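You operate a simulated robot arm through the tools that you are given. There is no shell and no other tool. Be economical: measure what you need, move in short steps, check, and stop when the job is done.

Carry out the task below with a simulated robot arm. There is one attempt and no reset: what you move stays moved.

Task
Measure the gap block with the brass wedge and pack the test bar to that figure.
Fine: push the wedge till it stops, read it, draw it back; push home the feelers that add up to it.

Only the result counts: the job must be done as asked and must still hold three seconds after the hand-in. Knocking over, shifting, dropping, spilling or breaking anything else fails it.

Robot
A 7-joint arm with a two-finger parallel gripper, fixed in place. Base frame: the origin is at the foot of the arm, x ahead of it, y to its left, z up; the work surface is at about z = 0.792. Units: m, degrees, N and s.
With the tool pointing down near the work surface it reaches from about 0.34 to 0.76 m from the base axis. Its first joint turns from -115.0 to 115.0 degrees. Payload 3.91 kg.
Tool frame: the origin (TCP) lies between the finger pads and is the grasp point; the fingertips stand 0.03 m ahead of it; z points along the fingers, y is the line along which they close. Largest opening 0.11 m; finger width 0.02, thickness 0.01; the body of the gripper, 0.048 by 0.112 m, starts 0.055 m behind the TCP.
Orientation is that of the tool frame in the base frame, as [roll, pitch, yaw] about the fixed x, y, z axes, in that order (R = Rz(yaw) Ry(pitch) Rx(roll)). With the fingers straight down and closing along the base's y, the tool's x points along the base's -x, its y along +y and its z along -z.

Tools
- The arm moves only by the tool move_arm. Its argument "moves" is one flat list of numbers, 6 for each row, row after row: the shift along the base's x, y, z in cm, then the turn, a rotation vector about the base's x, y, z in degrees. In form: [tx, ty, tz, rx, ry, rz, tx, ty, tz, rx, ry, rz, ...]. A call has 1 to 10 rows; each row shifts and turns the commanded pose from where the row before left it. "hand" is the gripper command, from -1 (fully open) to 1 (shut), values between in proportion, set as the call begins (left out, the last holds). Each row takes 0.2 s and may step no farther than 0.05 m and 8.6 degrees from the row before; otherwise, or with a gripper value out of range, the whole call is refused. Where a pose cannot be reached the arm comes as near as it can. A force on the tool above 60 N (or 10 N above the force at the start of the call, whichever is more), or a blocked arm, ends the call early, and 0.2 s more pass. Each finger travels about 0.108 m/s and halts on what it meets, pressing with about 26 N; the grip force reading is that of the motor and also rises with nothing between the fingers. The clock runs only during rows and for 0.2 s after the last one: add rows that do not move to give the fingers time. It gives the time, the measured TCP pose, the force on the tool (base axes), the opening and the grip force at its end, in the units of the frame above (readings bear some noise).
- Cameras (640 x 400 px; columns grow to the right, rows downward): "scene" is fixed at [0.3983, -0.5023, 1.3633]; the picture's right is [0.88, 0.47, 0.00], its down [0.45, -0.85, -0.28] and it looks along [-0.13, 0.24, -0.96] (base axes); focal length 309 px, centre (320, 200). "wrist" rides on the gripper at [-0.036, 0, -0.057] in the tool frame; the picture's right is [0.00, -1.00, 0.00], its down [0.97, 0.00, -0.24] and it looks along [0.24, 0.00, 0.97] (tool axes); focal length 218 px, centre (320, 200). There is no depth. A picture from a camera that has moved, and an enlarged one, comes with that camera's place and axes in the base frame and with its lens.
- capture(camera): a new picture of that camera. It takes no simulated time.
- raise_lower(by): slides the trunk up (or, below 0, down) by that many m; the arm rides with it, the base frame stays. It gives what a move gives, with no picture.
- inspect(camera, box): a new picture of the part [left, top, right, bottom] of that camera's present view, enlarged. It takes no simulated time.
- finish_job(): hands the job in; it is judged then, once.

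Go step by step. Nothing tells you positions but the pictures and the camera data: compare them with the known pose of the tool, close in by small moves and look again before you grip or let go. The budget is 120 turns and 76 pictures, counting those below and the enlarged ones. Unless the task says otherwise, let go and move clear before handing in, and close with one line.

The tools are called after "Emit:" as name(argument=value, ...) on one line, values as JSON. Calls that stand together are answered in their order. move_arm: Moves the arm, as the interface text tells. Its arguments: {"type":"object","properties":{"moves":{"type":"array"},"hand":{"type":"number"}},"required":["moves"]} The other tools are called the same way: raise_lower (by) slides the trunk up or down; capture (camera) takes a picture; inspect (camera, box) takes an enlarged picture of a part of a camera's view; finish_job () hands the job in.

At the start:

```text
time_s: 0.0
tcp_pos: [0.2232, -0.3285, 1.0]
tcp_rot: [-180.0, 0.0, -179.9]
force: [-0.1, 0.0, 0.6]
gripper_width: 0.1098
finger_force: 0.0
trunk travel left (down, up): [-0.7, 0.29]
```

scene: 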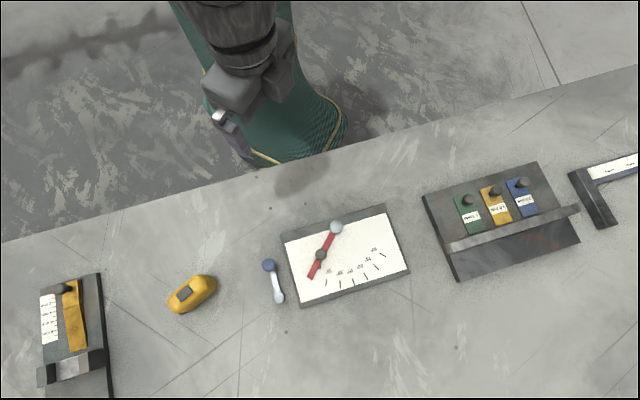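
wrist: 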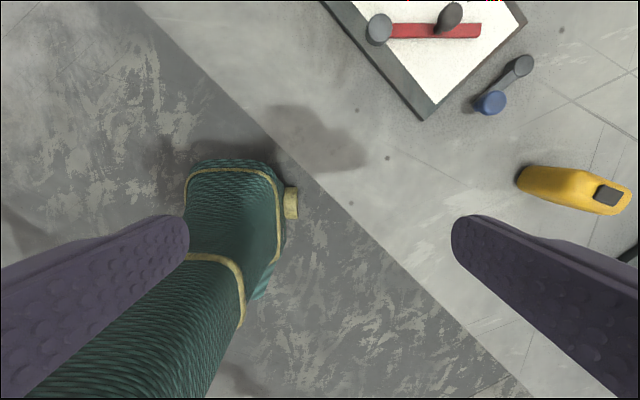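

I see a gap block with a brass wedge at the lower left, a dial board in the middle, and a feeler fixture on the right with green, yellow and blue feelers. I'll enlarge each one first.

Emit:
inspect(camera="scene", box=[20, 260, 140, 400])

Emit:
inspect(camera="scene", box=[410, 150, 600, 290])

Emit:
inspect(camera="scene", box=[250, 200, 420, 310])

```text
2.86 times, centred on (80, 330) of scene
camera zoom: at [0.3983, -0.5023, 1.3633], right [0.88, 0.47, 0.0], down [0.45, -0.85, -0.28], along [-0.13, 0.24, -0.96], focal length 882 px, centre (1006, -171)
```

zoom: 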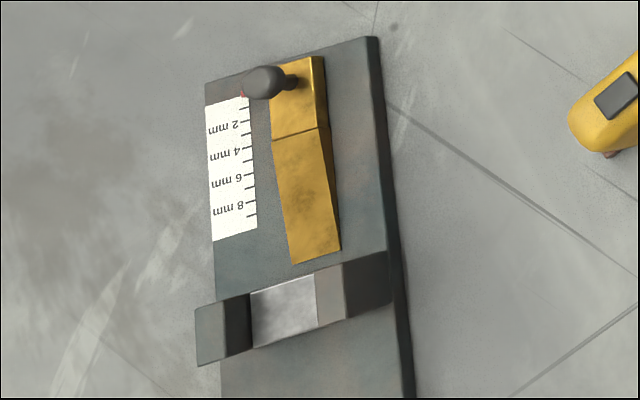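

```text
2.86 times, centred on (505, 220) of scene
camera zoom: at [0.3983, -0.5023, 1.3633], right [0.88, 0.47, 0.0], down [0.45, -0.85, -0.28], along [-0.13, 0.24, -0.96], focal length 882 px, centre (-209, 143)
```

zoom: 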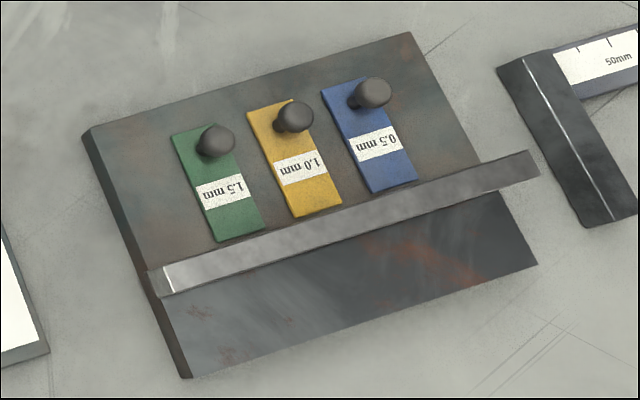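

```text
3.64 times, centred on (335, 255) of scene
camera zoom: at [0.3983, -0.5023, 1.3633], right [0.88, 0.47, 0.0], down [0.45, -0.85, -0.28], along [-0.13, 0.24, -0.96], focal length 1123 px, centre (266, 0)
```

zoom: 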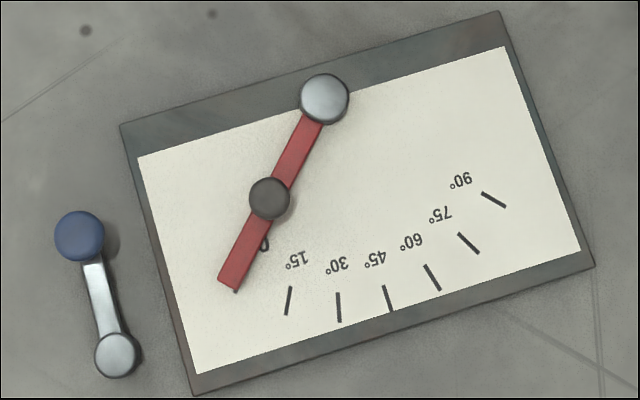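

The wedge knob sits near (0.03, -0.70) and slides along (0.7, -0.7) into the gap block. The feelers slide the same way. I'll move above the wedge with the fingers closing across the slide direction.

Emit:
move_arm(moves=[-1.9, -3.6, 0, 0, 0, -4.5, -1.9, -3.6, 0, 0, 0, -4.5, -1.9, -3.6, 0, 0, 0, -4.5, -1.9, -3.6, 0, 0, 0, -4.5, -1.9, -3.6, 0, 0, 0, -4.5, -1.9, -3.6, 0, 0, 0, -4.5, -1.9, -3.6, 0, 0, 0, -4.5, -1.9, -3.6, 0, 0, 0, -4.5, -1.9, -3.6, 0, 0, 0, -4.5, -1.9, -3.6, 0, 0, 0, -4.5], hand=-0.4)

Emit:
capture(camera="wrist")

```text
time_s: 2.2
tcp_pos: [0.0337, -0.6887, 1.0028]
tcp_rot: [179.9, 0.0, 135.0]
force: [-0.1, -0.6, 0.1]
gripper_width: 0.077
finger_force: 0.1
trunk travel left (down, up): [-0.7, 0.29]
```

```text
70 pictures are left
camera wrist: at [0.0585, -0.714, 1.0586], right [-0.71, -0.71, 0.0], down [-0.69, 0.69, 0.24], along [-0.17, 0.17, -0.97], focal length 218 px, centre (320, 200)
```

wrist: 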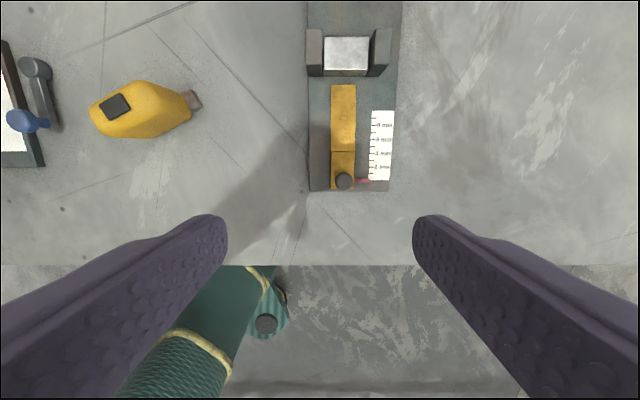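

The slide runs exactly vertical in the wrist view, so the 45° yaw is right. The knob is near (0.014, -0.7065). I'll centre on it and descend partway.

Emit:
move_arm(moves=[-0.95, -0.9, -3, 0, 0, 0, -0.95, -0.9, -4, 0, 0, 0, 0, 0, -4, 0, 0, 0])

Emit:
capture(camera="wrist")

Emit:
inspect(camera="scene", box=[0, 240, 160, 400])

```text
time_s: 3.0
tcp_pos: [0.0137, -0.7018, 0.8876]
tcp_rot: [-180.0, 0.0, 135.1]
force: [-0.5, -0.1, -0.4]
gripper_width: 0.0769
finger_force: 0.0
out of reach, approached as far as the arm can: row 2
trunk travel left (down, up): [-0.7, 0.29]
```

```text
69 pictures are left
camera wrist: at [0.0395, -0.7267, 0.944], right [-0.71, -0.71, 0.0], down [-0.69, 0.69, 0.24], along [-0.17, 0.17, -0.97], focal length 218 px, centre (320, 200)
```

wrist: 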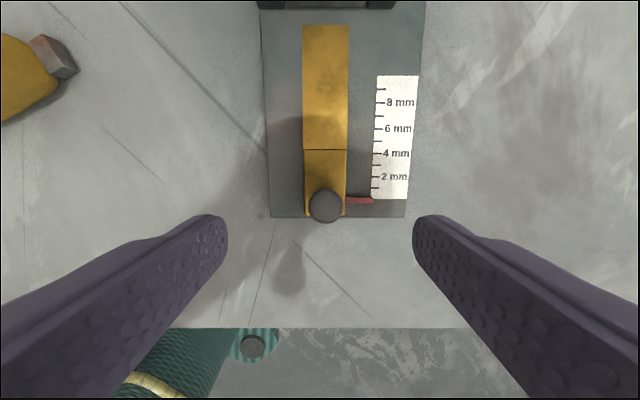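

```text
2.50 times, centred on (80, 320) of scene
camera zoom: at [0.3983, -0.5023, 1.3633], right [0.88, 0.47, 0.0], down [0.45, -0.85, -0.28], along [-0.13, 0.24, -0.96], focal length 772 px, centre (920, -100)
```

zoom: 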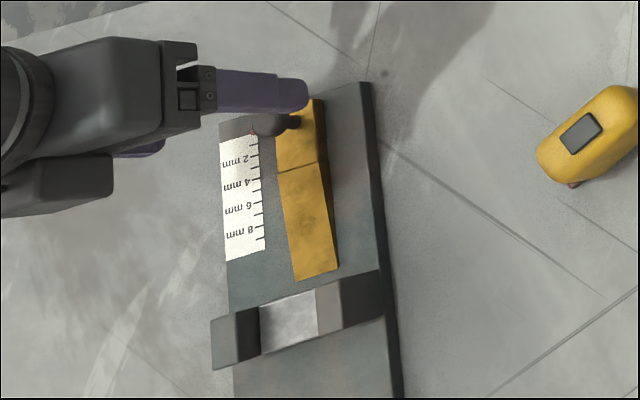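

The knob is at about (0.015, -0.707) with its head around z 0.825. I'll centre the fingers and lower beside it.

Emit:
move_arm(moves=[0.13, -0.5, -1, 0, 0, 0, 0, 0, -1.5, 0, 0, 0, 0, 0, -1.4, 0, 0, 0, 0, 0, 0, 0, 0, 0])

Emit:
inspect(camera="wrist", box=[200, 100, 440, 260])

Emit:
inspect(camera="scene", box=[20, 250, 120, 330])

```text
time_s: 4.0
tcp_pos: [0.016, -0.7001, 0.8513]
tcp_rot: [180.0, 0.1, 135.0]
force: [0.0, 0.1, 0.8]
gripper_width: 0.0768
finger_force: 0.0
out of reach, approached as far as the arm can: row 1
trunk travel left (down, up): [-0.7, 0.29]
```

```text
2.50 times, centred on (320, 180) of wrist
camera zoom: at [0.0416, -0.7253, 0.9076], right [-0.71, -0.71, 0.0], down [-0.69, 0.69, 0.24], along [-0.17, 0.17, -0.97], focal length 546 px, centre (320, 250)
```

zoom: 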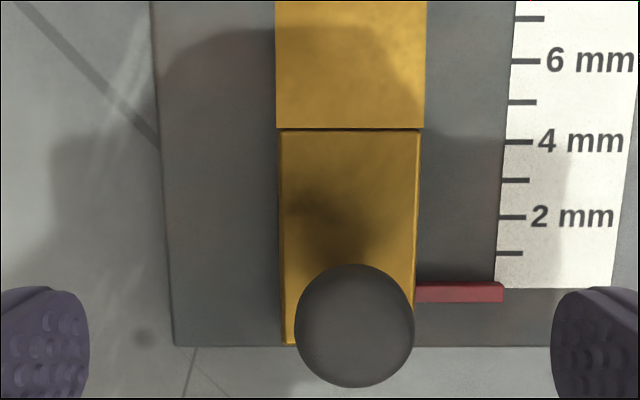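

```text
5.00 times, centred on (70, 290) of scene
camera zoom: at [0.3983, -0.5023, 1.3633], right [0.88, 0.47, 0.0], down [0.45, -0.85, -0.28], along [-0.13, 0.24, -0.96], focal length 1544 px, centre (1570, -250)
```

zoom: 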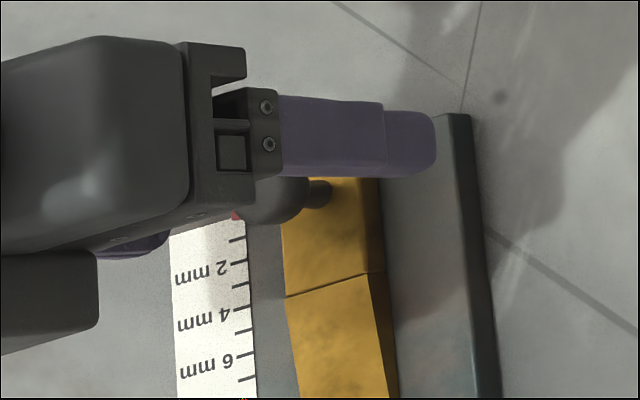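

The arm stopped about 7 mm short in -y. I'll check whether that's a real reach limit by trying small steps.

Emit:
move_arm(moves=[0, -0.2, 0, 0, 0, 0, 0, -0.2, 0, 0, 0, 0, 0, -0.2, 0, 0, 0, 0, 0, 0, 0, 0, 0, 0])

```text
time_s: 5.0
tcp_pos: [0.0161, -0.7005, 0.8513]
tcp_rot: [180.0, 0.0, 135.2]
force: [-0.3, -0.8, 0.3]
gripper_width: 0.077
finger_force: 0.0
out of reach, approached as far as the arm can: row 1, 3
trunk travel left (down, up): [-0.7, 0.29]
```

It's a real limit here. I'll go up and test the reach at a higher level to see which way the trunk should move.

Emit:
move_arm(moves=[0, 0, 5, 0, 0, 0, 0, 0, 5, 0, 0, 0, 0, 0, 5, 0, 0, 0, 0, -1, 0, 0, 0, 0, 0, -1, 0, 0, 0, 0, 0, -1, 0, 0, 0, 0, 0, -1, 0, 0, 0, 0, 0, -1, 0, 0, 0, 0, 0, 0, 0, 0, 0, 0])

```text
time_s: 7.0
tcp_pos: [0.0207, -0.6949, 0.9984]
tcp_rot: [-180.0, 0.0, 135.1]
force: [0.6, 0.1, 0.2]
gripper_width: 0.0771
finger_force: 0.0
out of reach, approached as far as the arm can: row 3, 4, 5, 6, 7, 8
trunk travel left (down, up): [-0.7, 0.29]
```

Reach peaks near 0.70 m with this yaw, below the stated 0.76, so wrist yaw may be limiting it. I'll test with a different yaw, staying high.

Emit:
move_arm(moves=[0, 2, -2, 0, 0, 8, 0, 0, -3, 0, 0, 8, 0, 0, -3, 0, 0, 8, 0, 0, 0, 0, 0, 8, 0, 0, 0, 0, 0, 8, 0, -2, 0, 0, 0, 5, 0, -2, 0, 0, 0, 0, 0, -2, 0, 0, 0, 0, 0, -2, 0, 0, 0, 0, 0, 0, 0, 0, 0, 0])

```text
time_s: 9.2
tcp_pos: [0.0216, -0.7028, 0.9232]
tcp_rot: [180.0, 0.0, -179.9]
force: [0.0, -0.5, 0.8]
gripper_width: 0.077
finger_force: 0.0
out of reach, approached as far as the arm can: row 1, 2, 6, 7, 8, 9
trunk travel left (down, up): [-0.7, 0.29]
```

Yaw makes no difference, so I'll gain reach by tilting the fingers about 25° forward along the slide direction, keeping the closing line level. I'll go to a hover pose behind the knob.

Emit:
move_arm(moves=[0, 3, 0, 0, 0, -7.5, 0, 0, 0, 0, 0, -7.5, 0, 0, 0, 0, 0, -7.5, 0, 0, 0, 0, 0, -7.5, 0, 0, 0, 0, 0, -7.5, 0, 0, 0, 0, 0, -7.5, -1, 0, 0, -5.9, -5.9, 0, -1.1, 0, 0, -5.9, -5.9, 0, -1, 0, -1, -5.9, -5.9, 0, 0, 0, -1.1, 0, 0, 0])

Emit:
capture(camera="wrist")

```text
time_s: 11.4
tcp_pos: [-0.021, -0.7489, 0.9046]
tcp_rot: [-179.9, 25.1, 135.0]
force: [-0.3, -0.2, 0.1]
gripper_width: 0.0771
finger_force: 0.0
out of reach, approached as far as the arm can: row 1, 7, 8, 9
trunk travel left (down, up): [-0.7, 0.29]
```

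```text
65 pictures are left
camera wrist: at [-0.0137, -0.754, 0.9709], right [-0.71, -0.71, 0.0], down [-0.69, 0.69, -0.19], along [0.14, -0.14, -0.98], focal length 218 px, centre (320, 200)
```

wrist: 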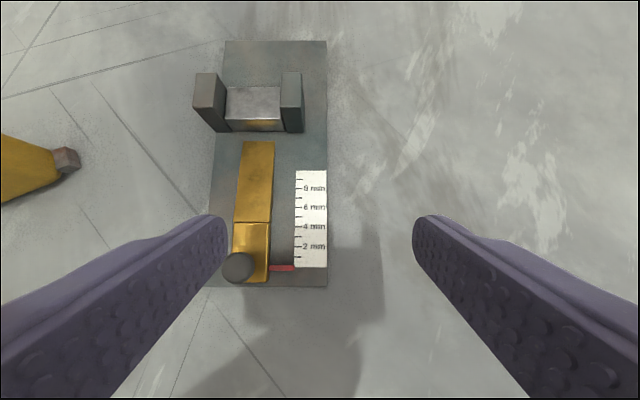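

The knob is confirmed at about (0.014, -0.707, 0.827). The commanded pose had overrun, so I'll come back to the hover point behind the knob.

Emit:
move_arm(moves=[0.5, 3.3, 0, 0, 0, 0, 0.6, 3.4, 0, 0, 0, 0, 0.5, -0.5, -1.5, 0, 0, 0, 0.3, -0.3, -1, 0, 0, 0, 0, 0, 0, 0, 0, 0])

Emit:
capture(camera="wrist")

```text
time_s: 12.6
tcp_pos: [-0.0114, -0.751, 0.879]
tcp_rot: [-179.9, 25.0, 135.0]
force: [0.0, -0.4, 0.3]
gripper_width: 0.077
finger_force: 0.1
out of reach, approached as far as the arm can: row 1, 2, 3
trunk travel left (down, up): [-0.7, 0.29]
```

```text
64 pictures are left
camera wrist: at [-0.005, -0.7564, 0.9445], right [-0.71, -0.71, 0.0], down [-0.69, 0.69, -0.19], along [0.14, -0.14, -0.98], focal length 218 px, centre (320, 200)
```

wrist: 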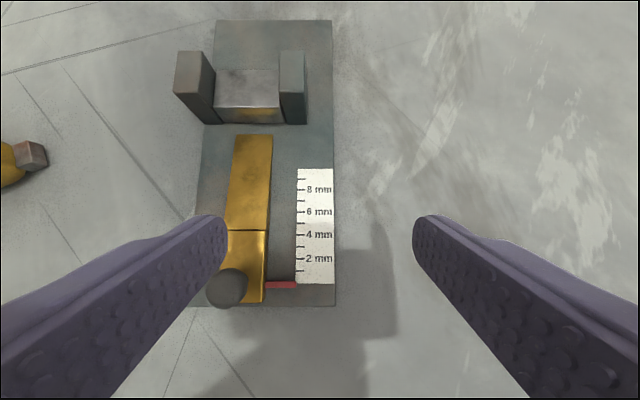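

The IK behaves as if it's stuck at a joint limit, not simply out of reach. I'll look at the arm's posture before moving on.

Emit:
capture(camera="scene")

```text
63 pictures are left
```

scene: 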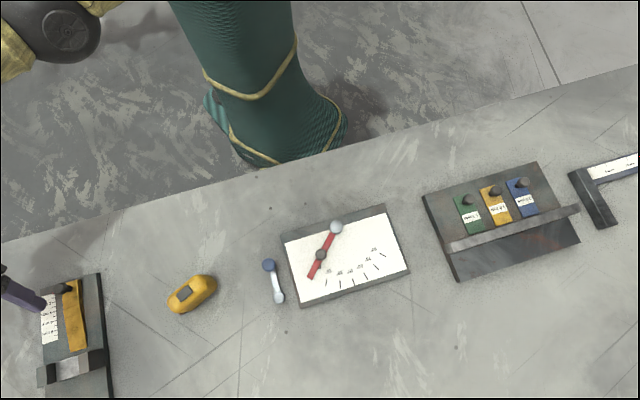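

I'll test one simple inward move to see how the commands behave.

Emit:
move_arm(moves=[0, 1, 1, 0, 0, 0, 0, 1, 0, 0, 0, 0, 0, 1, 0, 0, 0, 0, 0, 0, 0, 0, 0, 0])

```text
time_s: 13.6
tcp_pos: [-0.0156, -0.747, 0.8867]
tcp_rot: [179.9, 25.0, 135.0]
force: [-0.9, -0.6, -0.4]
gripper_width: 0.077
finger_force: 0.2
out of reach, approached as far as the arm can: row 1, 2, 3
trunk travel left (down, up): [-0.7, 0.29]
```

Inward motion is blocked while tilted, so I'm in a poor joint configuration. I'll back off to a comfortable, untilted pose and re-plan from there.

Emit:
move_arm(moves=[0, 0, 4, 0, 0, 0, 0, 0, 4, 5.9, 5.9, 0, 0, 2, 3, 5.9, 5.9, 0, 1, 3, 0, 5.9, 5.9, 0, 1, 3, 0, 0, 0, 0, 1, 3, 0, 0, 0, 0, 1, 3, 0, 0, 0, 0, 0, 0, 0, 0, 0, 0])

```text
time_s: 15.4
tcp_pos: [0.0211, -0.6929, 1.0087]
tcp_rot: [179.9, -0.1, 134.9]
force: [0.1, -0.6, 0.0]
gripper_width: 0.0767
finger_force: 0.0
out of reach, approached as far as the arm can: row 1, 2, 4, 5, 6, 7
trunk travel left (down, up): [-0.7, 0.29]
```

The arm's elbow seems pinned straight, since radial inward moves do nothing. I'll try working loose with sideways and upward moves toward the start region.

Emit:
move_arm(moves=[3, 0, 3, 0, 0, 0, 3, 1, 3, 0, 0, 0, 3, 2, 0, 0, 0, 0, 3, 3, 0, 0, 0, 0, 3, 3, 0, 0, 0, 0, 0, 0, 0, 0, 0, 0])

```text
time_s: 16.8
tcp_pos: [0.1677, -0.6044, 1.0686]
tcp_rot: [-180.0, 0.0, 135.0]
force: [-0.2, -0.1, 0.4]
gripper_width: 0.0769
finger_force: 0.1
trunk travel left (down, up): [-0.7, 0.29]
```

The arm is free again and follows commands; the limit is just full arm extension at about 0.70 m, which locks it. With a 25° tilt the wrist stays near 0.63–0.68 m, so I'll go to the hover pose while tilting.

Emit:
move_arm(moves=[-2.96, -1.29, -2.78, -2.95, -2.95, 0, -2.96, -1.29, -2.78, -2.95, -2.95, 0, -2.96, -1.29, -2.78, -2.95, -2.95, 0, -2.96, -1.29, -2.78, -2.95, -2.95, 0, -2.96, -1.29, -2.78, -2.95, -2.95, 0, -2.96, -1.29, -2.78, -2.95, -2.95, 0, 0, 0, 0, 0, 0, 0])

Emit:
capture(camera="wrist")

```text
time_s: 18.4
tcp_pos: [-0.0087, -0.6846, 0.9062]
tcp_rot: [-179.9, 25.1, 135.1]
force: [-0.2, 0.5, 0.2]
gripper_width: 0.077
finger_force: 0.1
trunk travel left (down, up): [-0.7, 0.29]
```

```text
62 pictures are left
camera wrist: at [-0.0012, -0.689, 0.972], right [-0.71, -0.71, 0.0], down [-0.69, 0.69, -0.19], along [0.14, -0.14, -0.98], focal length 218 px, centre (320, 200)
```

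wrist: 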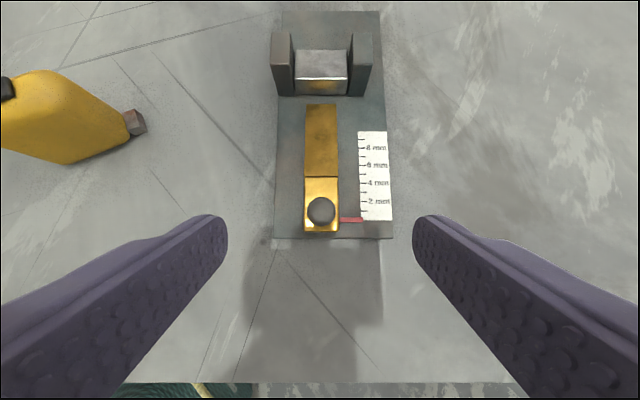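

The knob is centred between the fingers and everything is reachable. I'll advance down and forward to put the finger pads at the knob.

Emit:
move_arm(moves=[0.6, -0.55, -2.2, 0, 0, 0, 0.6, -0.55, -2, 0, 0, 0, 0.5, -0.5, -2, 0, 0, 0, 0, 0, 0, 0, 0, 0])

Emit:
capture(camera="wrist")

Emit:
inspect(camera="scene", box=[20, 250, 120, 330])

```text
time_s: 19.4
tcp_pos: [0.0086, -0.6981, 0.8392]
tcp_rot: [-180.0, 24.9, 135.0]
force: [-0.2, -0.5, -1.1]
gripper_width: 0.0768
finger_force: 0.1
trunk travel left (down, up): [-0.7, 0.29]
```

```text
61 pictures are left
camera wrist: at [0.0156, -0.7035, 0.9059], right [-0.71, -0.71, 0.0], down [-0.69, 0.69, -0.19], along [0.14, -0.14, -0.98], focal length 218 px, centre (320, 200)
```

wrist: 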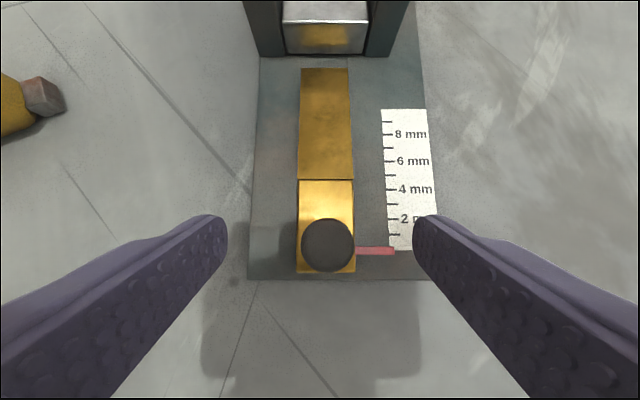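

```text
5.00 times, centred on (70, 290) of scene
camera zoom: at [0.3983, -0.5023, 1.3633], right [0.88, 0.47, 0.0], down [0.45, -0.85, -0.28], along [-0.13, 0.24, -0.96], focal length 1544 px, centre (1570, -250)
```

zoom: 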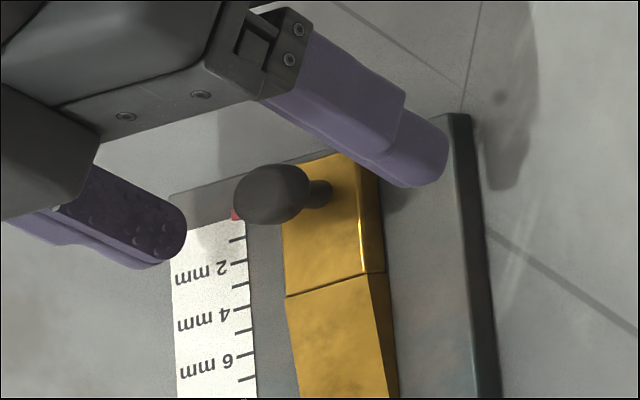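

The fingers straddle the knob. I'll nudge forward 2–3 mm and close on it.

Emit:
move_arm(moves=[0.1, -0.3, 0, 0, 0, 0, 0, 0, 0, 0, 0, 0], hand=-0.2)

Emit:
move_arm(moves=[0, 0, 0, 0, 0, 0, 0, 0, 0, 0, 0, 0, 0, 0, 0, 0, 0, 0, 0, 0, 0, 0, 0, 0], hand=1)

Emit:
capture(camera="wrist")

Emit:
inspect(camera="scene", box=[20, 250, 120, 330])

```text
time_s: 20.0
tcp_pos: [0.0093, -0.7014, 0.8406]
tcp_rot: [180.0, 25.1, 135.1]
force: [-0.5, -0.2, 0.4]
gripper_width: 0.066
finger_force: 0.0
trunk travel left (down, up): [-0.7, 0.29]
```

```text
time_s: 21.0
tcp_pos: [0.0101, -0.7012, 0.8403]
tcp_rot: [180.0, 24.9, 135.0]
force: [-3.5, -4.4, -0.1]
gripper_width: 0.0191
finger_force: 45.2
trunk travel left (down, up): [-0.7, 0.29]
```

```text
59 pictures are left
camera wrist: at [0.0158, -0.7074, 0.906], right [-0.71, -0.71, 0.0], down [-0.69, 0.69, -0.19], along [0.14, -0.14, -0.98], focal length 218 px, centre (320, 200)
```

wrist: 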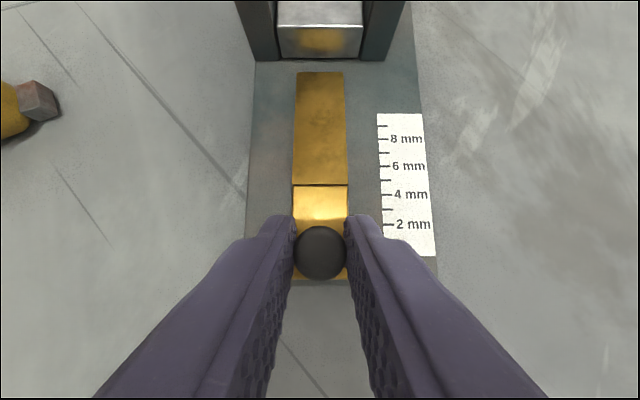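

```text
5.00 times, centred on (70, 290) of scene
camera zoom: at [0.3983, -0.5023, 1.3633], right [0.88, 0.47, 0.0], down [0.45, -0.85, -0.28], along [-0.13, 0.24, -0.96], focal length 1544 px, centre (1570, -250)
```

zoom: 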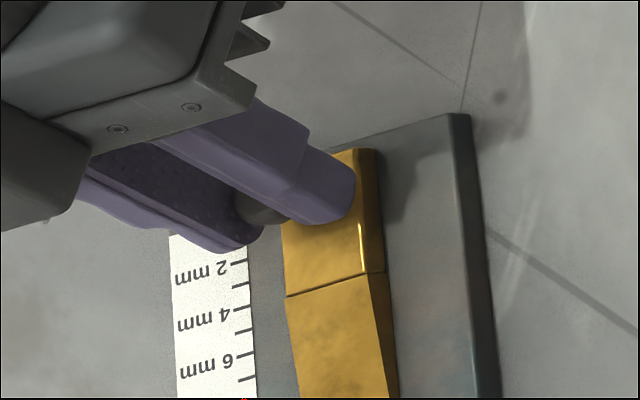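

The knob is held firmly at 19 mm. I'll relieve the slight side load and push the wedge forward in small steps.

Emit:
move_arm(moves=[-0.07, -0.07, 0, 0, 0, 0, 0.2, -0.2, 0, 0, 0, 0, 0.2, -0.2, 0, 0, 0, 0, 0.2, -0.2, 0, 0, 0, 0, 0, 0, 0, 0, 0, 0])

Emit:
capture(camera="wrist")

Emit:
inspect(camera="scene", box=[20, 260, 120, 400])

```text
time_s: 22.2
tcp_pos: [0.0158, -0.7081, 0.8407]
tcp_rot: [-180.0, 25.0, 135.0]
force: [-1.2, -0.7, -1.7]
gripper_width: 0.0193
finger_force: 45.2
trunk travel left (down, up): [-0.7, 0.29]
```

```text
57 pictures are left
camera wrist: at [0.0217, -0.7135, 0.906], right [-0.71, -0.71, 0.0], down [-0.69, 0.69, -0.19], along [0.14, -0.14, -0.98], focal length 218 px, centre (320, 200)
```

wrist: 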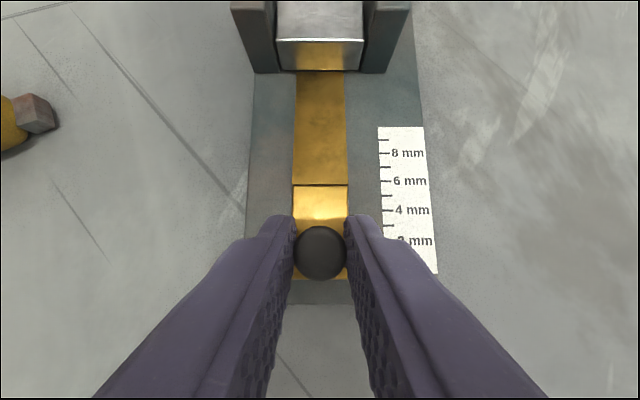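

```text
2.86 times, centred on (70, 330) of scene
camera zoom: at [0.3983, -0.5023, 1.3633], right [0.88, 0.47, 0.0], down [0.45, -0.85, -0.28], along [-0.13, 0.24, -0.96], focal length 882 px, centre (1034, -171)
```

zoom: 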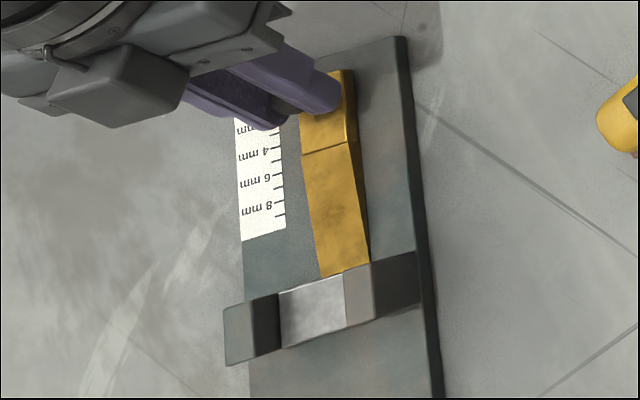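

The wedge slides cleanly and its tip is entering the gap. I'll continue in small steps and watch the force.

Emit:
move_arm(moves=[0.15, -0.15, 0, 0, 0, 0, 0.15, -0.15, 0, 0, 0, 0, 0.15, -0.15, 0, 0, 0, 0, 0.15, -0.15, 0, 0, 0, 0])

```text
time_s: 23.2
tcp_pos: [0.0209, -0.7137, 0.8409]
tcp_rot: [-179.9, 25.0, 135.0]
force: [-5.6, 2.2, -2.6]
gripper_width: 0.0188
finger_force: 44.9
trunk travel left (down, up): [-0.7, 0.29]
```

Some resistance is showing at about 5 N, so I'll take two more small steps.

Emit:
move_arm(moves=[0.1, -0.1, 0, 0, 0, 0, 0.1, -0.1, 0, 0, 0, 0, 0, 0, 0, 0, 0, 0])

Emit:
capture(camera="wrist")

```text
time_s: 24.0
tcp_pos: [0.0216, -0.7133, 0.8406]
tcp_rot: [179.9, 25.0, 135.0]
force: [-12.6, 12.3, -3.0]
gripper_width: 0.0188
finger_force: 45.4
trunk travel left (down, up): [-0.7, 0.29]
```

```text
55 pictures are left
camera wrist: at [0.0275, -0.7193, 0.906], right [-0.71, -0.71, 0.0], down [-0.69, 0.69, -0.19], along [0.14, -0.13, -0.98], focal length 218 px, centre (320, 200)
```

wrist: 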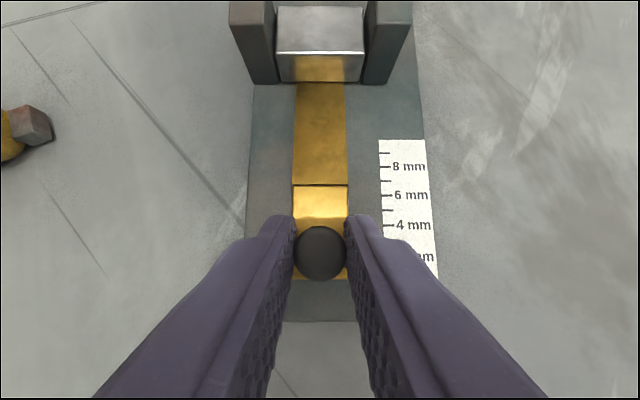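

It has stopped at 17 N with no further travel. I'll push slightly more to confirm.

Emit:
move_arm(moves=[0.1, -0.1, 0, 0, 0, 0, 0.1, -0.1, 0, 0, 0, 0, 0, 0, 0, 0, 0, 0])

Emit:
inspect(camera="wrist", box=[240, 0, 440, 290])

Emit:
inspect(camera="scene", box=[20, 260, 120, 340])

```text
time_s: 24.8
tcp_pos: [0.0227, -0.7155, 0.8402]
tcp_rot: [-180.0, 25.1, 135.0]
force: [-21.0, 28.0, -1.8]
gripper_width: 0.0191
finger_force: 44.8
trunk travel left (down, up): [-0.7, 0.29]
```

```text
1.38 times, centred on (340, 145) of wrist
camera zoom: at [0.0286, -0.7204, 0.906], right [-0.71, -0.71, 0.0], down [-0.69, 0.69, -0.19], along [0.14, -0.14, -0.98], focal length 301 px, centre (292, 276)
```

zoom: 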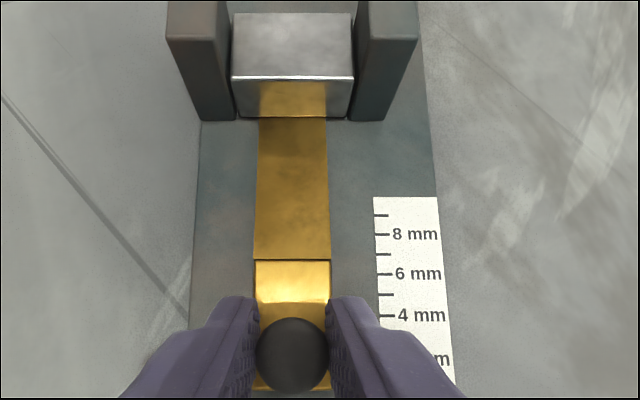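

```text
5.00 times, centred on (70, 300) of scene
camera zoom: at [0.3983, -0.5023, 1.3633], right [0.88, 0.47, 0.0], down [0.45, -0.85, -0.28], along [-0.13, 0.24, -0.96], focal length 1544 px, centre (1570, -300)
```

zoom: 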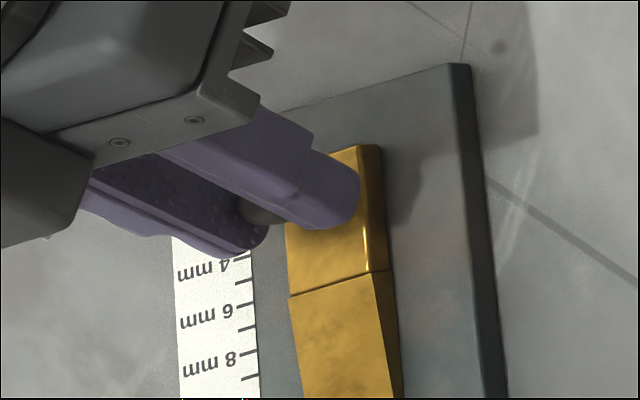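

It's firmly seated at 35 N and the block hasn't shifted. I'll relax the push, open the fingers and read the index.

Emit:
move_arm(moves=[-0.2, 0.2, 0, 0, 0, 0, 0, 0, 0, 0, 0, 0])

Emit:
move_arm(moves=[0, 0, 0, 0, 0, 0, 0, 0, 0, 0, 0, 0], hand=-0.4)

Emit:
inspect(camera="wrist", box=[280, 120, 440, 280])

Emit:
inspect(camera="scene", box=[20, 260, 120, 340])

```text
time_s: 25.4
tcp_pos: [0.0225, -0.7147, 0.8404]
tcp_rot: [-179.9, 25.1, 135.0]
force: [-15.6, 17.9, -2.6]
gripper_width: 0.0189
finger_force: 44.5
trunk travel left (down, up): [-0.7, 0.29]
```

```text
time_s: 26.0
tcp_pos: [0.0257, -0.7159, 0.8402]
tcp_rot: [180.0, 25.1, 135.1]
force: [0.4, 0.5, 0.6]
gripper_width: 0.0771
finger_force: 0.0
trunk travel left (down, up): [-0.7, 0.29]
```

```text
2.50 times, centred on (360, 200) of wrist
camera zoom: at [0.031, -0.7216, 0.9055], right [-0.71, -0.71, 0.0], down [-0.69, 0.69, -0.19], along [0.14, -0.14, -0.98], focal length 546 px, centre (220, 200)
```

zoom: 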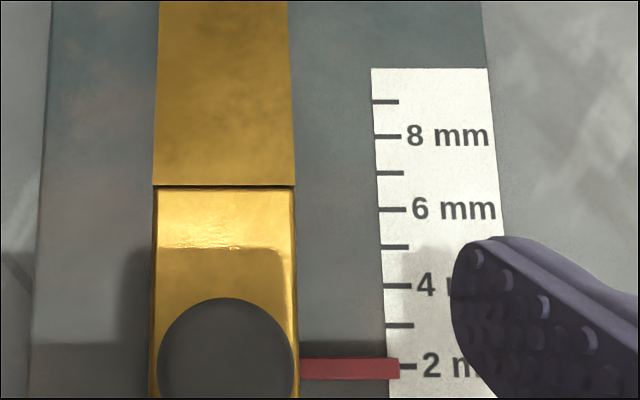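

```text
5.00 times, centred on (70, 300) of scene
camera zoom: at [0.3983, -0.5023, 1.3633], right [0.88, 0.47, 0.0], down [0.45, -0.85, -0.28], along [-0.13, 0.24, -0.96], focal length 1544 px, centre (1570, -300)
```

zoom: 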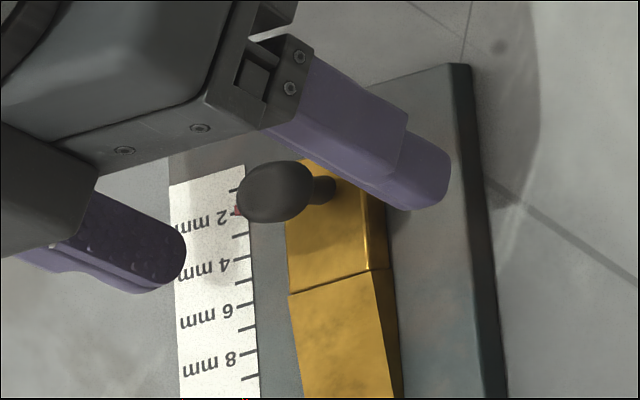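

The index reads 2.0 mm with the wedge seated, so the feelers to push are 1.5 and 0.5. Now I'll regrip the knob and draw the wedge back to its starting place.

Emit:
move_arm(moves=[-0.15, 0.1, 0, 0, 0, 0, 0, 0, 0, 0, 0, 0, 0, 0, 0, 0, 0, 0], hand=1)

Emit:
move_arm(moves=[-0.2, 0.2, 0, 0, 0, 0, -0.2, 0.2, 0, 0, 0, 0, -0.2, 0.2, 0, 0, 0, 0, -0.2, 0.2, 0, 0, 0, 0, -0.2, 0.2, 0, 0, 0, 0, -0.2, 0.2, 0, 0, 0, 0, 0, 0, 0, 0, 0, 0])

Emit:
capture(camera="wrist")

```text
time_s: 26.8
tcp_pos: [0.0232, -0.7152, 0.8387]
tcp_rot: [179.9, 25.1, 135.0]
force: [0.5, 0.4, 0.0]
gripper_width: 0.0189
finger_force: 45.0
trunk travel left (down, up): [-0.7, 0.29]
```

```text
time_s: 28.4
tcp_pos: [0.0109, -0.7045, 0.839]
tcp_rot: [180.0, 25.0, 135.0]
force: [0.3, -8.3, -11.3]
gripper_width: 0.0191
finger_force: 45.1
trunk travel left (down, up): [-0.7, 0.29]
```

```text
50 pictures are left
camera wrist: at [0.0173, -0.7092, 0.9052], right [-0.71, -0.71, 0.0], down [-0.69, 0.69, -0.19], along [0.14, -0.13, -0.98], focal length 218 px, centre (320, 200)
```

wrist: 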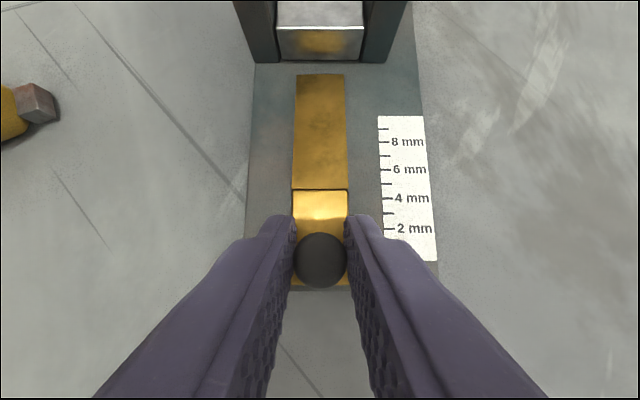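

The wedge is drawn back to almost its original place. I'll let go and check.

Emit:
move_arm(moves=[0, 0, 0, 0, 0, 0, 0, 0, 0, 0, 0, 0], hand=-0.4)

Emit:
move_arm(moves=[-0.6, 0.6, 1.8, 0, 0, 0, -0.9, 0.9, 2.7, 0, 0, 0, 0, 0, 0, 0, 0, 0])

Emit:
inspect(camera="wrist", box=[240, 0, 440, 260])

Emit:
inspect(camera="scene", box=[20, 260, 120, 400])

```text
time_s: 29.0
tcp_pos: [0.0124, -0.7019, 0.8405]
tcp_rot: [-179.9, 25.0, 135.1]
force: [0.8, 0.0, -0.2]
gripper_width: 0.077
finger_force: 0.1
trunk travel left (down, up): [-0.7, 0.29]
```

```text
time_s: 29.8
tcp_pos: [-0.0029, -0.6862, 0.8848]
tcp_rot: [-180.0, 25.0, 135.2]
force: [-0.1, 0.2, -0.3]
gripper_width: 0.077
finger_force: 0.0
trunk travel left (down, up): [-0.7, 0.29]
```

```text
1.54 times, centred on (340, 130) of wrist
camera zoom: at [0.0028, -0.693, 0.9501], right [-0.71, -0.71, 0.0], down [-0.69, 0.69, -0.19], along [0.14, -0.14, -0.98], focal length 336 px, centre (289, 308)
```

zoom: 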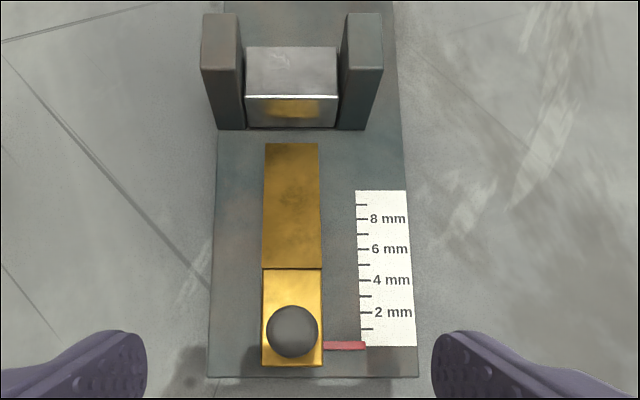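

```text
2.86 times, centred on (70, 330) of scene
camera zoom: at [0.3983, -0.5023, 1.3633], right [0.88, 0.47, 0.0], down [0.45, -0.85, -0.28], along [-0.13, 0.24, -0.96], focal length 882 px, centre (1034, -171)
```

zoom: 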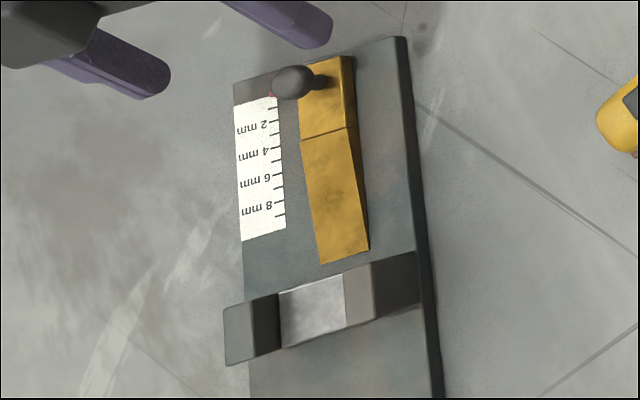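

The wedge is back at zero and the gap block is undisturbed. I'll travel up and across to the feeler fixture, keeping the same tilted orientation.

Emit:
move_arm(moves=[0, 0, 4, 0, 0, 0, 0, 0, 4, 0, 0, 0, 3.3, 2.95, 0, 0, 0, 0, 3.3, 2.95, 0, 0, 0, 0, 3.3, 2.95, 0, 0, 0, 0, 3.3, 2.95, 0, 0, 0, 0, 3.3, 2.95, 0, 0, 0, 0, 3.3, 2.95, 0, 0, 0, 0, 3.3, 2.95, 0, 0, 0, 0, 3.3, 2.95, 0, 0, 0, 0])

Emit:
move_arm(moves=[3.3, 2.95, 0, 0, 0, 0, 3.3, 2.95, 0, 0, 0, 0, 3.3, 2.95, 0, 0, 0, 0, 3.3, 2.95, 0, 0, 0, 0, 3.3, 2.95, 0, 0, 0, 0, 3.3, 2.95, 0, 0, 0, 0, 3.3, 2.95, -2, 0, 0, 0, 3.3, 2.95, -3, 0, 0, 0, 0, 0, 0, 0, 0, 0])

Emit:
capture(camera="wrist")

```text
time_s: 32.0
tcp_pos: [0.2582, -0.4499, 0.9668]
tcp_rot: [-179.9, 25.0, 134.9]
force: [-0.7, -0.3, 0.8]
gripper_width: 0.0774
finger_force: 0.0
trunk travel left (down, up): [-0.7, 0.29]
```

```text
refused: row 8 steps farther than a row can; nothing moved
```

```text
47 pictures are left
camera wrist: at [0.2656, -0.4558, 1.033], right [-0.71, -0.71, 0.0], down [-0.69, 0.69, -0.19], along [0.14, -0.14, -0.98], focal length 218 px, centre (320, 200)
```

wrist: 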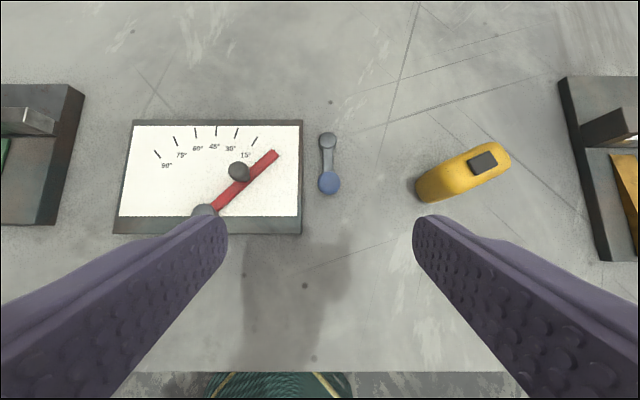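

One row was too long, so the second half didn't run. I'll redo it with the descent in separate rows.

Emit:
move_arm(moves=[3.3, 2.95, 0, 0, 0, 0, 3.3, 2.95, 0, 0, 0, 0, 3.3, 2.95, 0, 0, 0, 0, 3.3, 2.95, 0, 0, 0, 0, 3.3, 2.95, 0, 0, 0, 0, 3.3, 2.95, 0, 0, 0, 0, 3.3, 2.95, 0, 0, 0, 0, 3.3, 2.95, 0, 0, 0, 0, 0, 0, -4, 0, 0, 0, 0, 0, 0, 0, 0, 0])

Emit:
capture(camera="wrist")

```text
time_s: 34.2
tcp_pos: [0.5258, -0.2123, 0.9265]
tcp_rot: [-180.0, 25.0, 135.0]
force: [0.5, 0.2, -0.2]
gripper_width: 0.0767
finger_force: 0.1
trunk travel left (down, up): [-0.7, 0.29]
```

```text
46 pictures are left
camera wrist: at [0.5323, -0.2169, 0.9922], right [-0.71, -0.71, 0.0], down [-0.69, 0.69, -0.19], along [0.14, -0.14, -0.98], focal length 218 px, centre (320, 200)
```

wrist: 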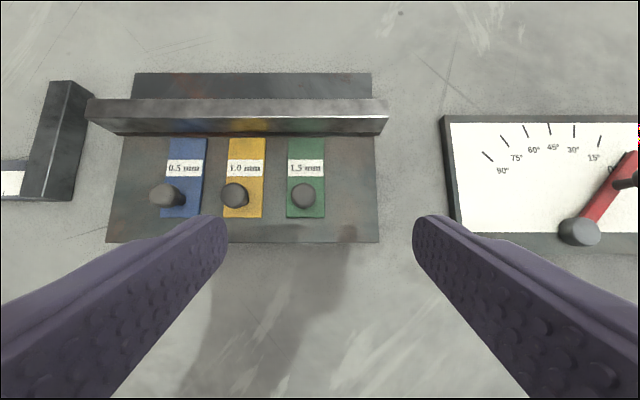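

The feeler knobs are about 50 mm apart. I'll narrow the fingers so they clear the yellow one and close in above the green 1.5 mm knob.

Emit:
move_arm(moves=[1.2, -0.14, -2, 0, 0, 0, 1.1, -0.13, -2.1, 0, 0, 0, 0, 0, 0, 0, 0, 0], hand=0.18)

Emit:
capture(camera="wrist")

Emit:
inspect(camera="scene", box=[410, 150, 600, 290])

```text
time_s: 35.0
tcp_pos: [0.5462, -0.2154, 0.8851]
tcp_rot: [-180.0, 25.1, 135.0]
force: [0.5, -0.2, -0.3]
gripper_width: 0.045
finger_force: 0.1
trunk travel left (down, up): [-0.7, 0.29]
```

```text
45 pictures are left
camera wrist: at [0.5531, -0.2208, 0.9515], right [-0.71, -0.71, 0.0], down [-0.69, 0.69, -0.19], along [0.14, -0.14, -0.98], focal length 218 px, centre (320, 200)
```

wrist: 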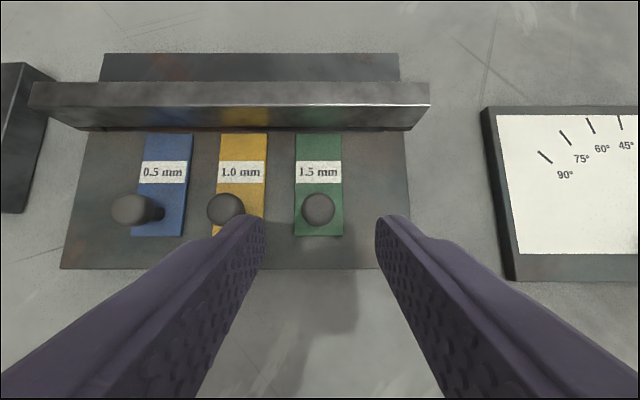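

```text
2.86 times, centred on (505, 220) of scene
camera zoom: at [0.3983, -0.5023, 1.3633], right [0.88, 0.47, 0.0], down [0.45, -0.85, -0.28], along [-0.13, 0.24, -0.96], focal length 882 px, centre (-209, 143)
```

zoom: 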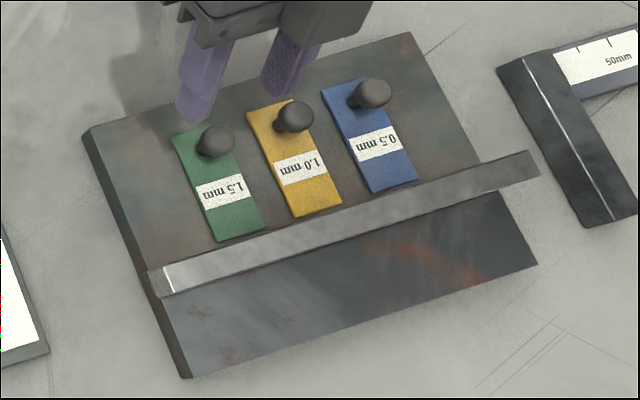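

The green knob is at about (0.568, -0.234). I'll descend along the tool axis to straddle it, setting the fingers back a few millimetres so they stay clear of the bar.

Emit:
move_arm(moves=[0.4, -0.35, -1.7, 0, 0, 0, 0.4, -0.35, -1.5, 0, 0, 0, 0.3, -0.25, -1.3, 0, 0, 0, 0, 0, 0, 0, 0, 0])

Emit:
capture(camera="wrist")

Emit:
inspect(camera="scene", box=[430, 160, 530, 240])

```text
time_s: 36.0
tcp_pos: [0.559, -0.2267, 0.8388]
tcp_rot: [179.9, 25.0, 135.0]
force: [0.3, 0.4, -0.5]
gripper_width: 0.045
finger_force: 0.0
trunk travel left (down, up): [-0.7, 0.29]
```

```text
43 pictures are left
camera wrist: at [0.5647, -0.2326, 0.9043], right [-0.71, -0.71, 0.0], down [-0.69, 0.69, -0.19], along [0.14, -0.14, -0.98], focal length 218 px, centre (320, 200)
```

wrist: 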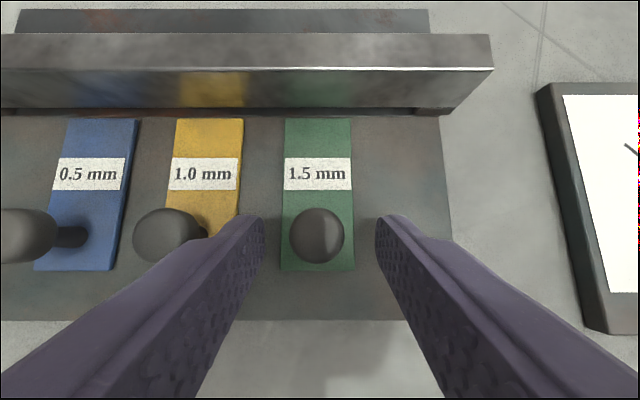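

```text
5.00 times, centred on (480, 200) of scene
camera zoom: at [0.3983, -0.5023, 1.3633], right [0.88, 0.47, 0.0], down [0.45, -0.85, -0.28], along [-0.13, 0.24, -0.96], focal length 1544 px, centre (-480, 200)
```

zoom: 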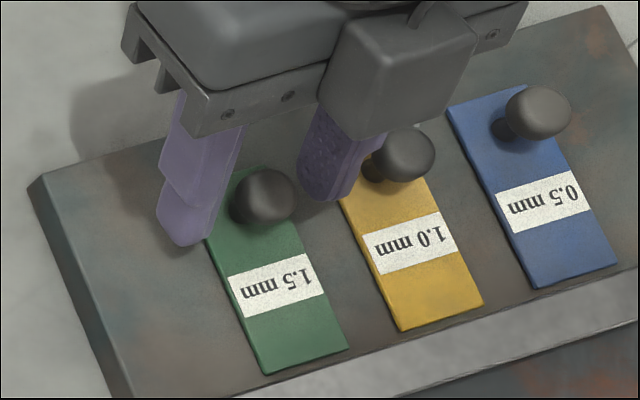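

The fingers straddle the green knob with clearance all round. I'll close on it.

Emit:
move_arm(moves=[0, 0, 0, 0, 0, 0, 0, 0, 0, 0, 0, 0, 0, 0, 0, 0, 0, 0], hand=1)

Emit:
capture(camera="wrist")

```text
time_s: 36.8
tcp_pos: [0.5582, -0.2252, 0.8384]
tcp_rot: [-180.0, 25.0, 135.1]
force: [5.1, 4.4, -3.8]
gripper_width: 0.0182
finger_force: 45.3
trunk travel left (down, up): [-0.7, 0.29]
```

```text
41 pictures are left
camera wrist: at [0.5647, -0.2311, 0.9041], right [-0.71, -0.71, 0.0], down [-0.69, 0.69, -0.19], along [0.14, -0.14, -0.98], focal length 218 px, centre (320, 200)
```

wrist: 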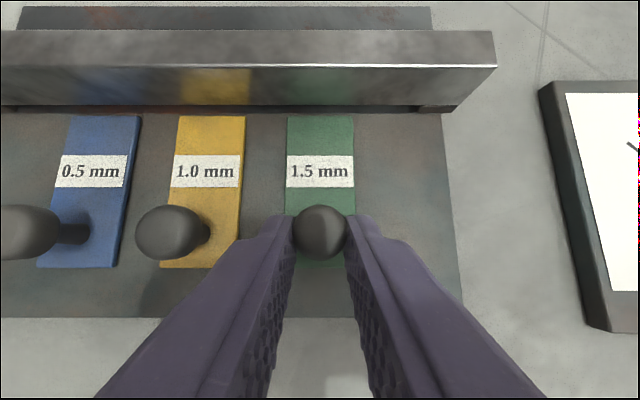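

Gripped at 18 mm. I'll push the green feeler toward the bar in small steps.

Emit:
move_arm(moves=[0.27, -0.13, 0, 0, 0, 0, 0.2, -0.2, 0, 0, 0, 0, 0.2, -0.2, 0, 0, 0, 0, 0.2, -0.2, 0, 0, 0, 0, 0.2, -0.2, 0, 0, 0, 0, 0, 0, 0, 0, 0, 0])

Emit:
capture(camera="wrist")

```text
time_s: 38.2
tcp_pos: [0.5697, -0.2366, 0.8383]
tcp_rot: [-179.9, 24.8, 135.1]
force: [6.7, 7.7, -12.6]
gripper_width: 0.0183
finger_force: 45.5
trunk travel left (down, up): [-0.7, 0.29]
```

```text
40 pictures are left
camera wrist: at [0.5757, -0.242, 0.9041], right [-0.71, -0.71, 0.0], down [-0.7, 0.69, -0.19], along [0.13, -0.14, -0.98], focal length 218 px, centre (320, 200)
```

wrist: 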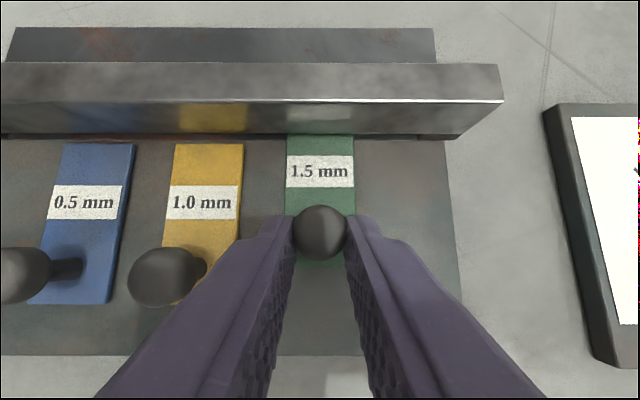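

The feeler is going under the bar. I'll ease the vertical load and keep pushing.

Emit:
move_arm(moves=[0.2, -0.2, 0.05, 0, 0, 0, 0.2, -0.2, 0, 0, 0, 0, 0.2, -0.2, 0, 0, 0, 0, 0, 0, 0, 0, 0, 0])

Emit:
capture(camera="wrist")

```text
time_s: 39.2
tcp_pos: [0.5754, -0.243, 0.8384]
tcp_rot: [-179.9, 24.9, 135.1]
force: [5.2, 5.6, -15.9]
gripper_width: 0.0185
finger_force: 45.3
trunk travel left (down, up): [-0.7, 0.29]
```

```text
39 pictures are left
camera wrist: at [0.5817, -0.248, 0.9042], right [-0.71, -0.71, 0.0], down [-0.7, 0.69, -0.19], along [0.13, -0.14, -0.98], focal length 218 px, centre (320, 200)
```

wrist: 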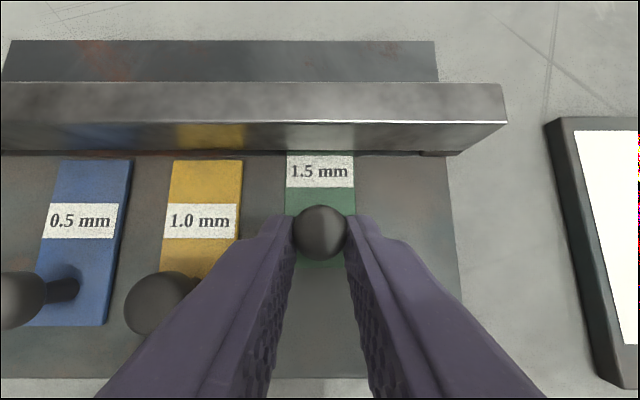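

The tool is slightly too high and being pulled down, so I'll lower it by 1 mm and continue.

Emit:
move_arm(moves=[0.2, -0.2, -0.15, 0, 0, 0, 0.2, -0.2, 0, 0, 0, 0, 0, 0, 0, 0, 0, 0])

Emit:
capture(camera="wrist")

Emit:
inspect(camera="scene", box=[430, 160, 580, 280])

```text
time_s: 40.0
tcp_pos: [0.5793, -0.2479, 0.8391]
tcp_rot: [-180.0, 25.1, 135.0]
force: [6.2, 5.3, -7.0]
gripper_width: 0.0185
finger_force: 45.2
trunk travel left (down, up): [-0.7, 0.29]
```

```text
38 pictures are left
camera wrist: at [0.5854, -0.2519, 0.9042], right [-0.71, -0.71, 0.0], down [-0.69, 0.69, -0.19], along [0.14, -0.14, -0.98], focal length 218 px, centre (320, 200)
```

wrist: 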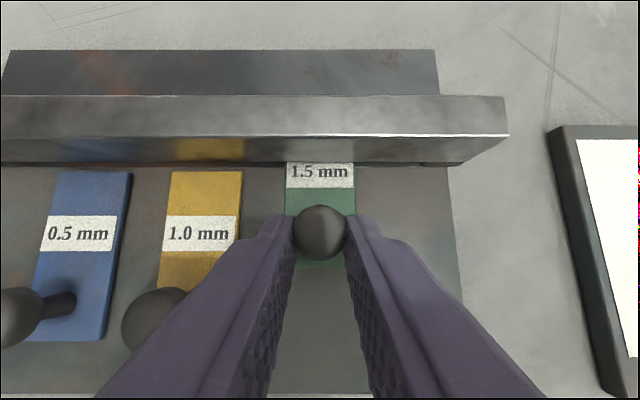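

```text
3.33 times, centred on (505, 220) of scene
camera zoom: at [0.3983, -0.5023, 1.3633], right [0.88, 0.47, 0.0], down [0.45, -0.85, -0.28], along [-0.13, 0.24, -0.96], focal length 1029 px, centre (-297, 133)
```

zoom: 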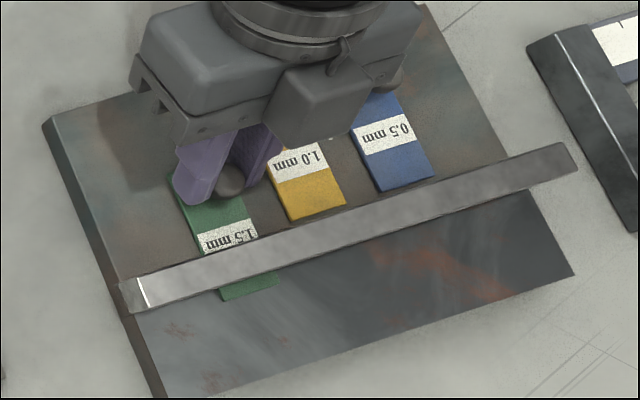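

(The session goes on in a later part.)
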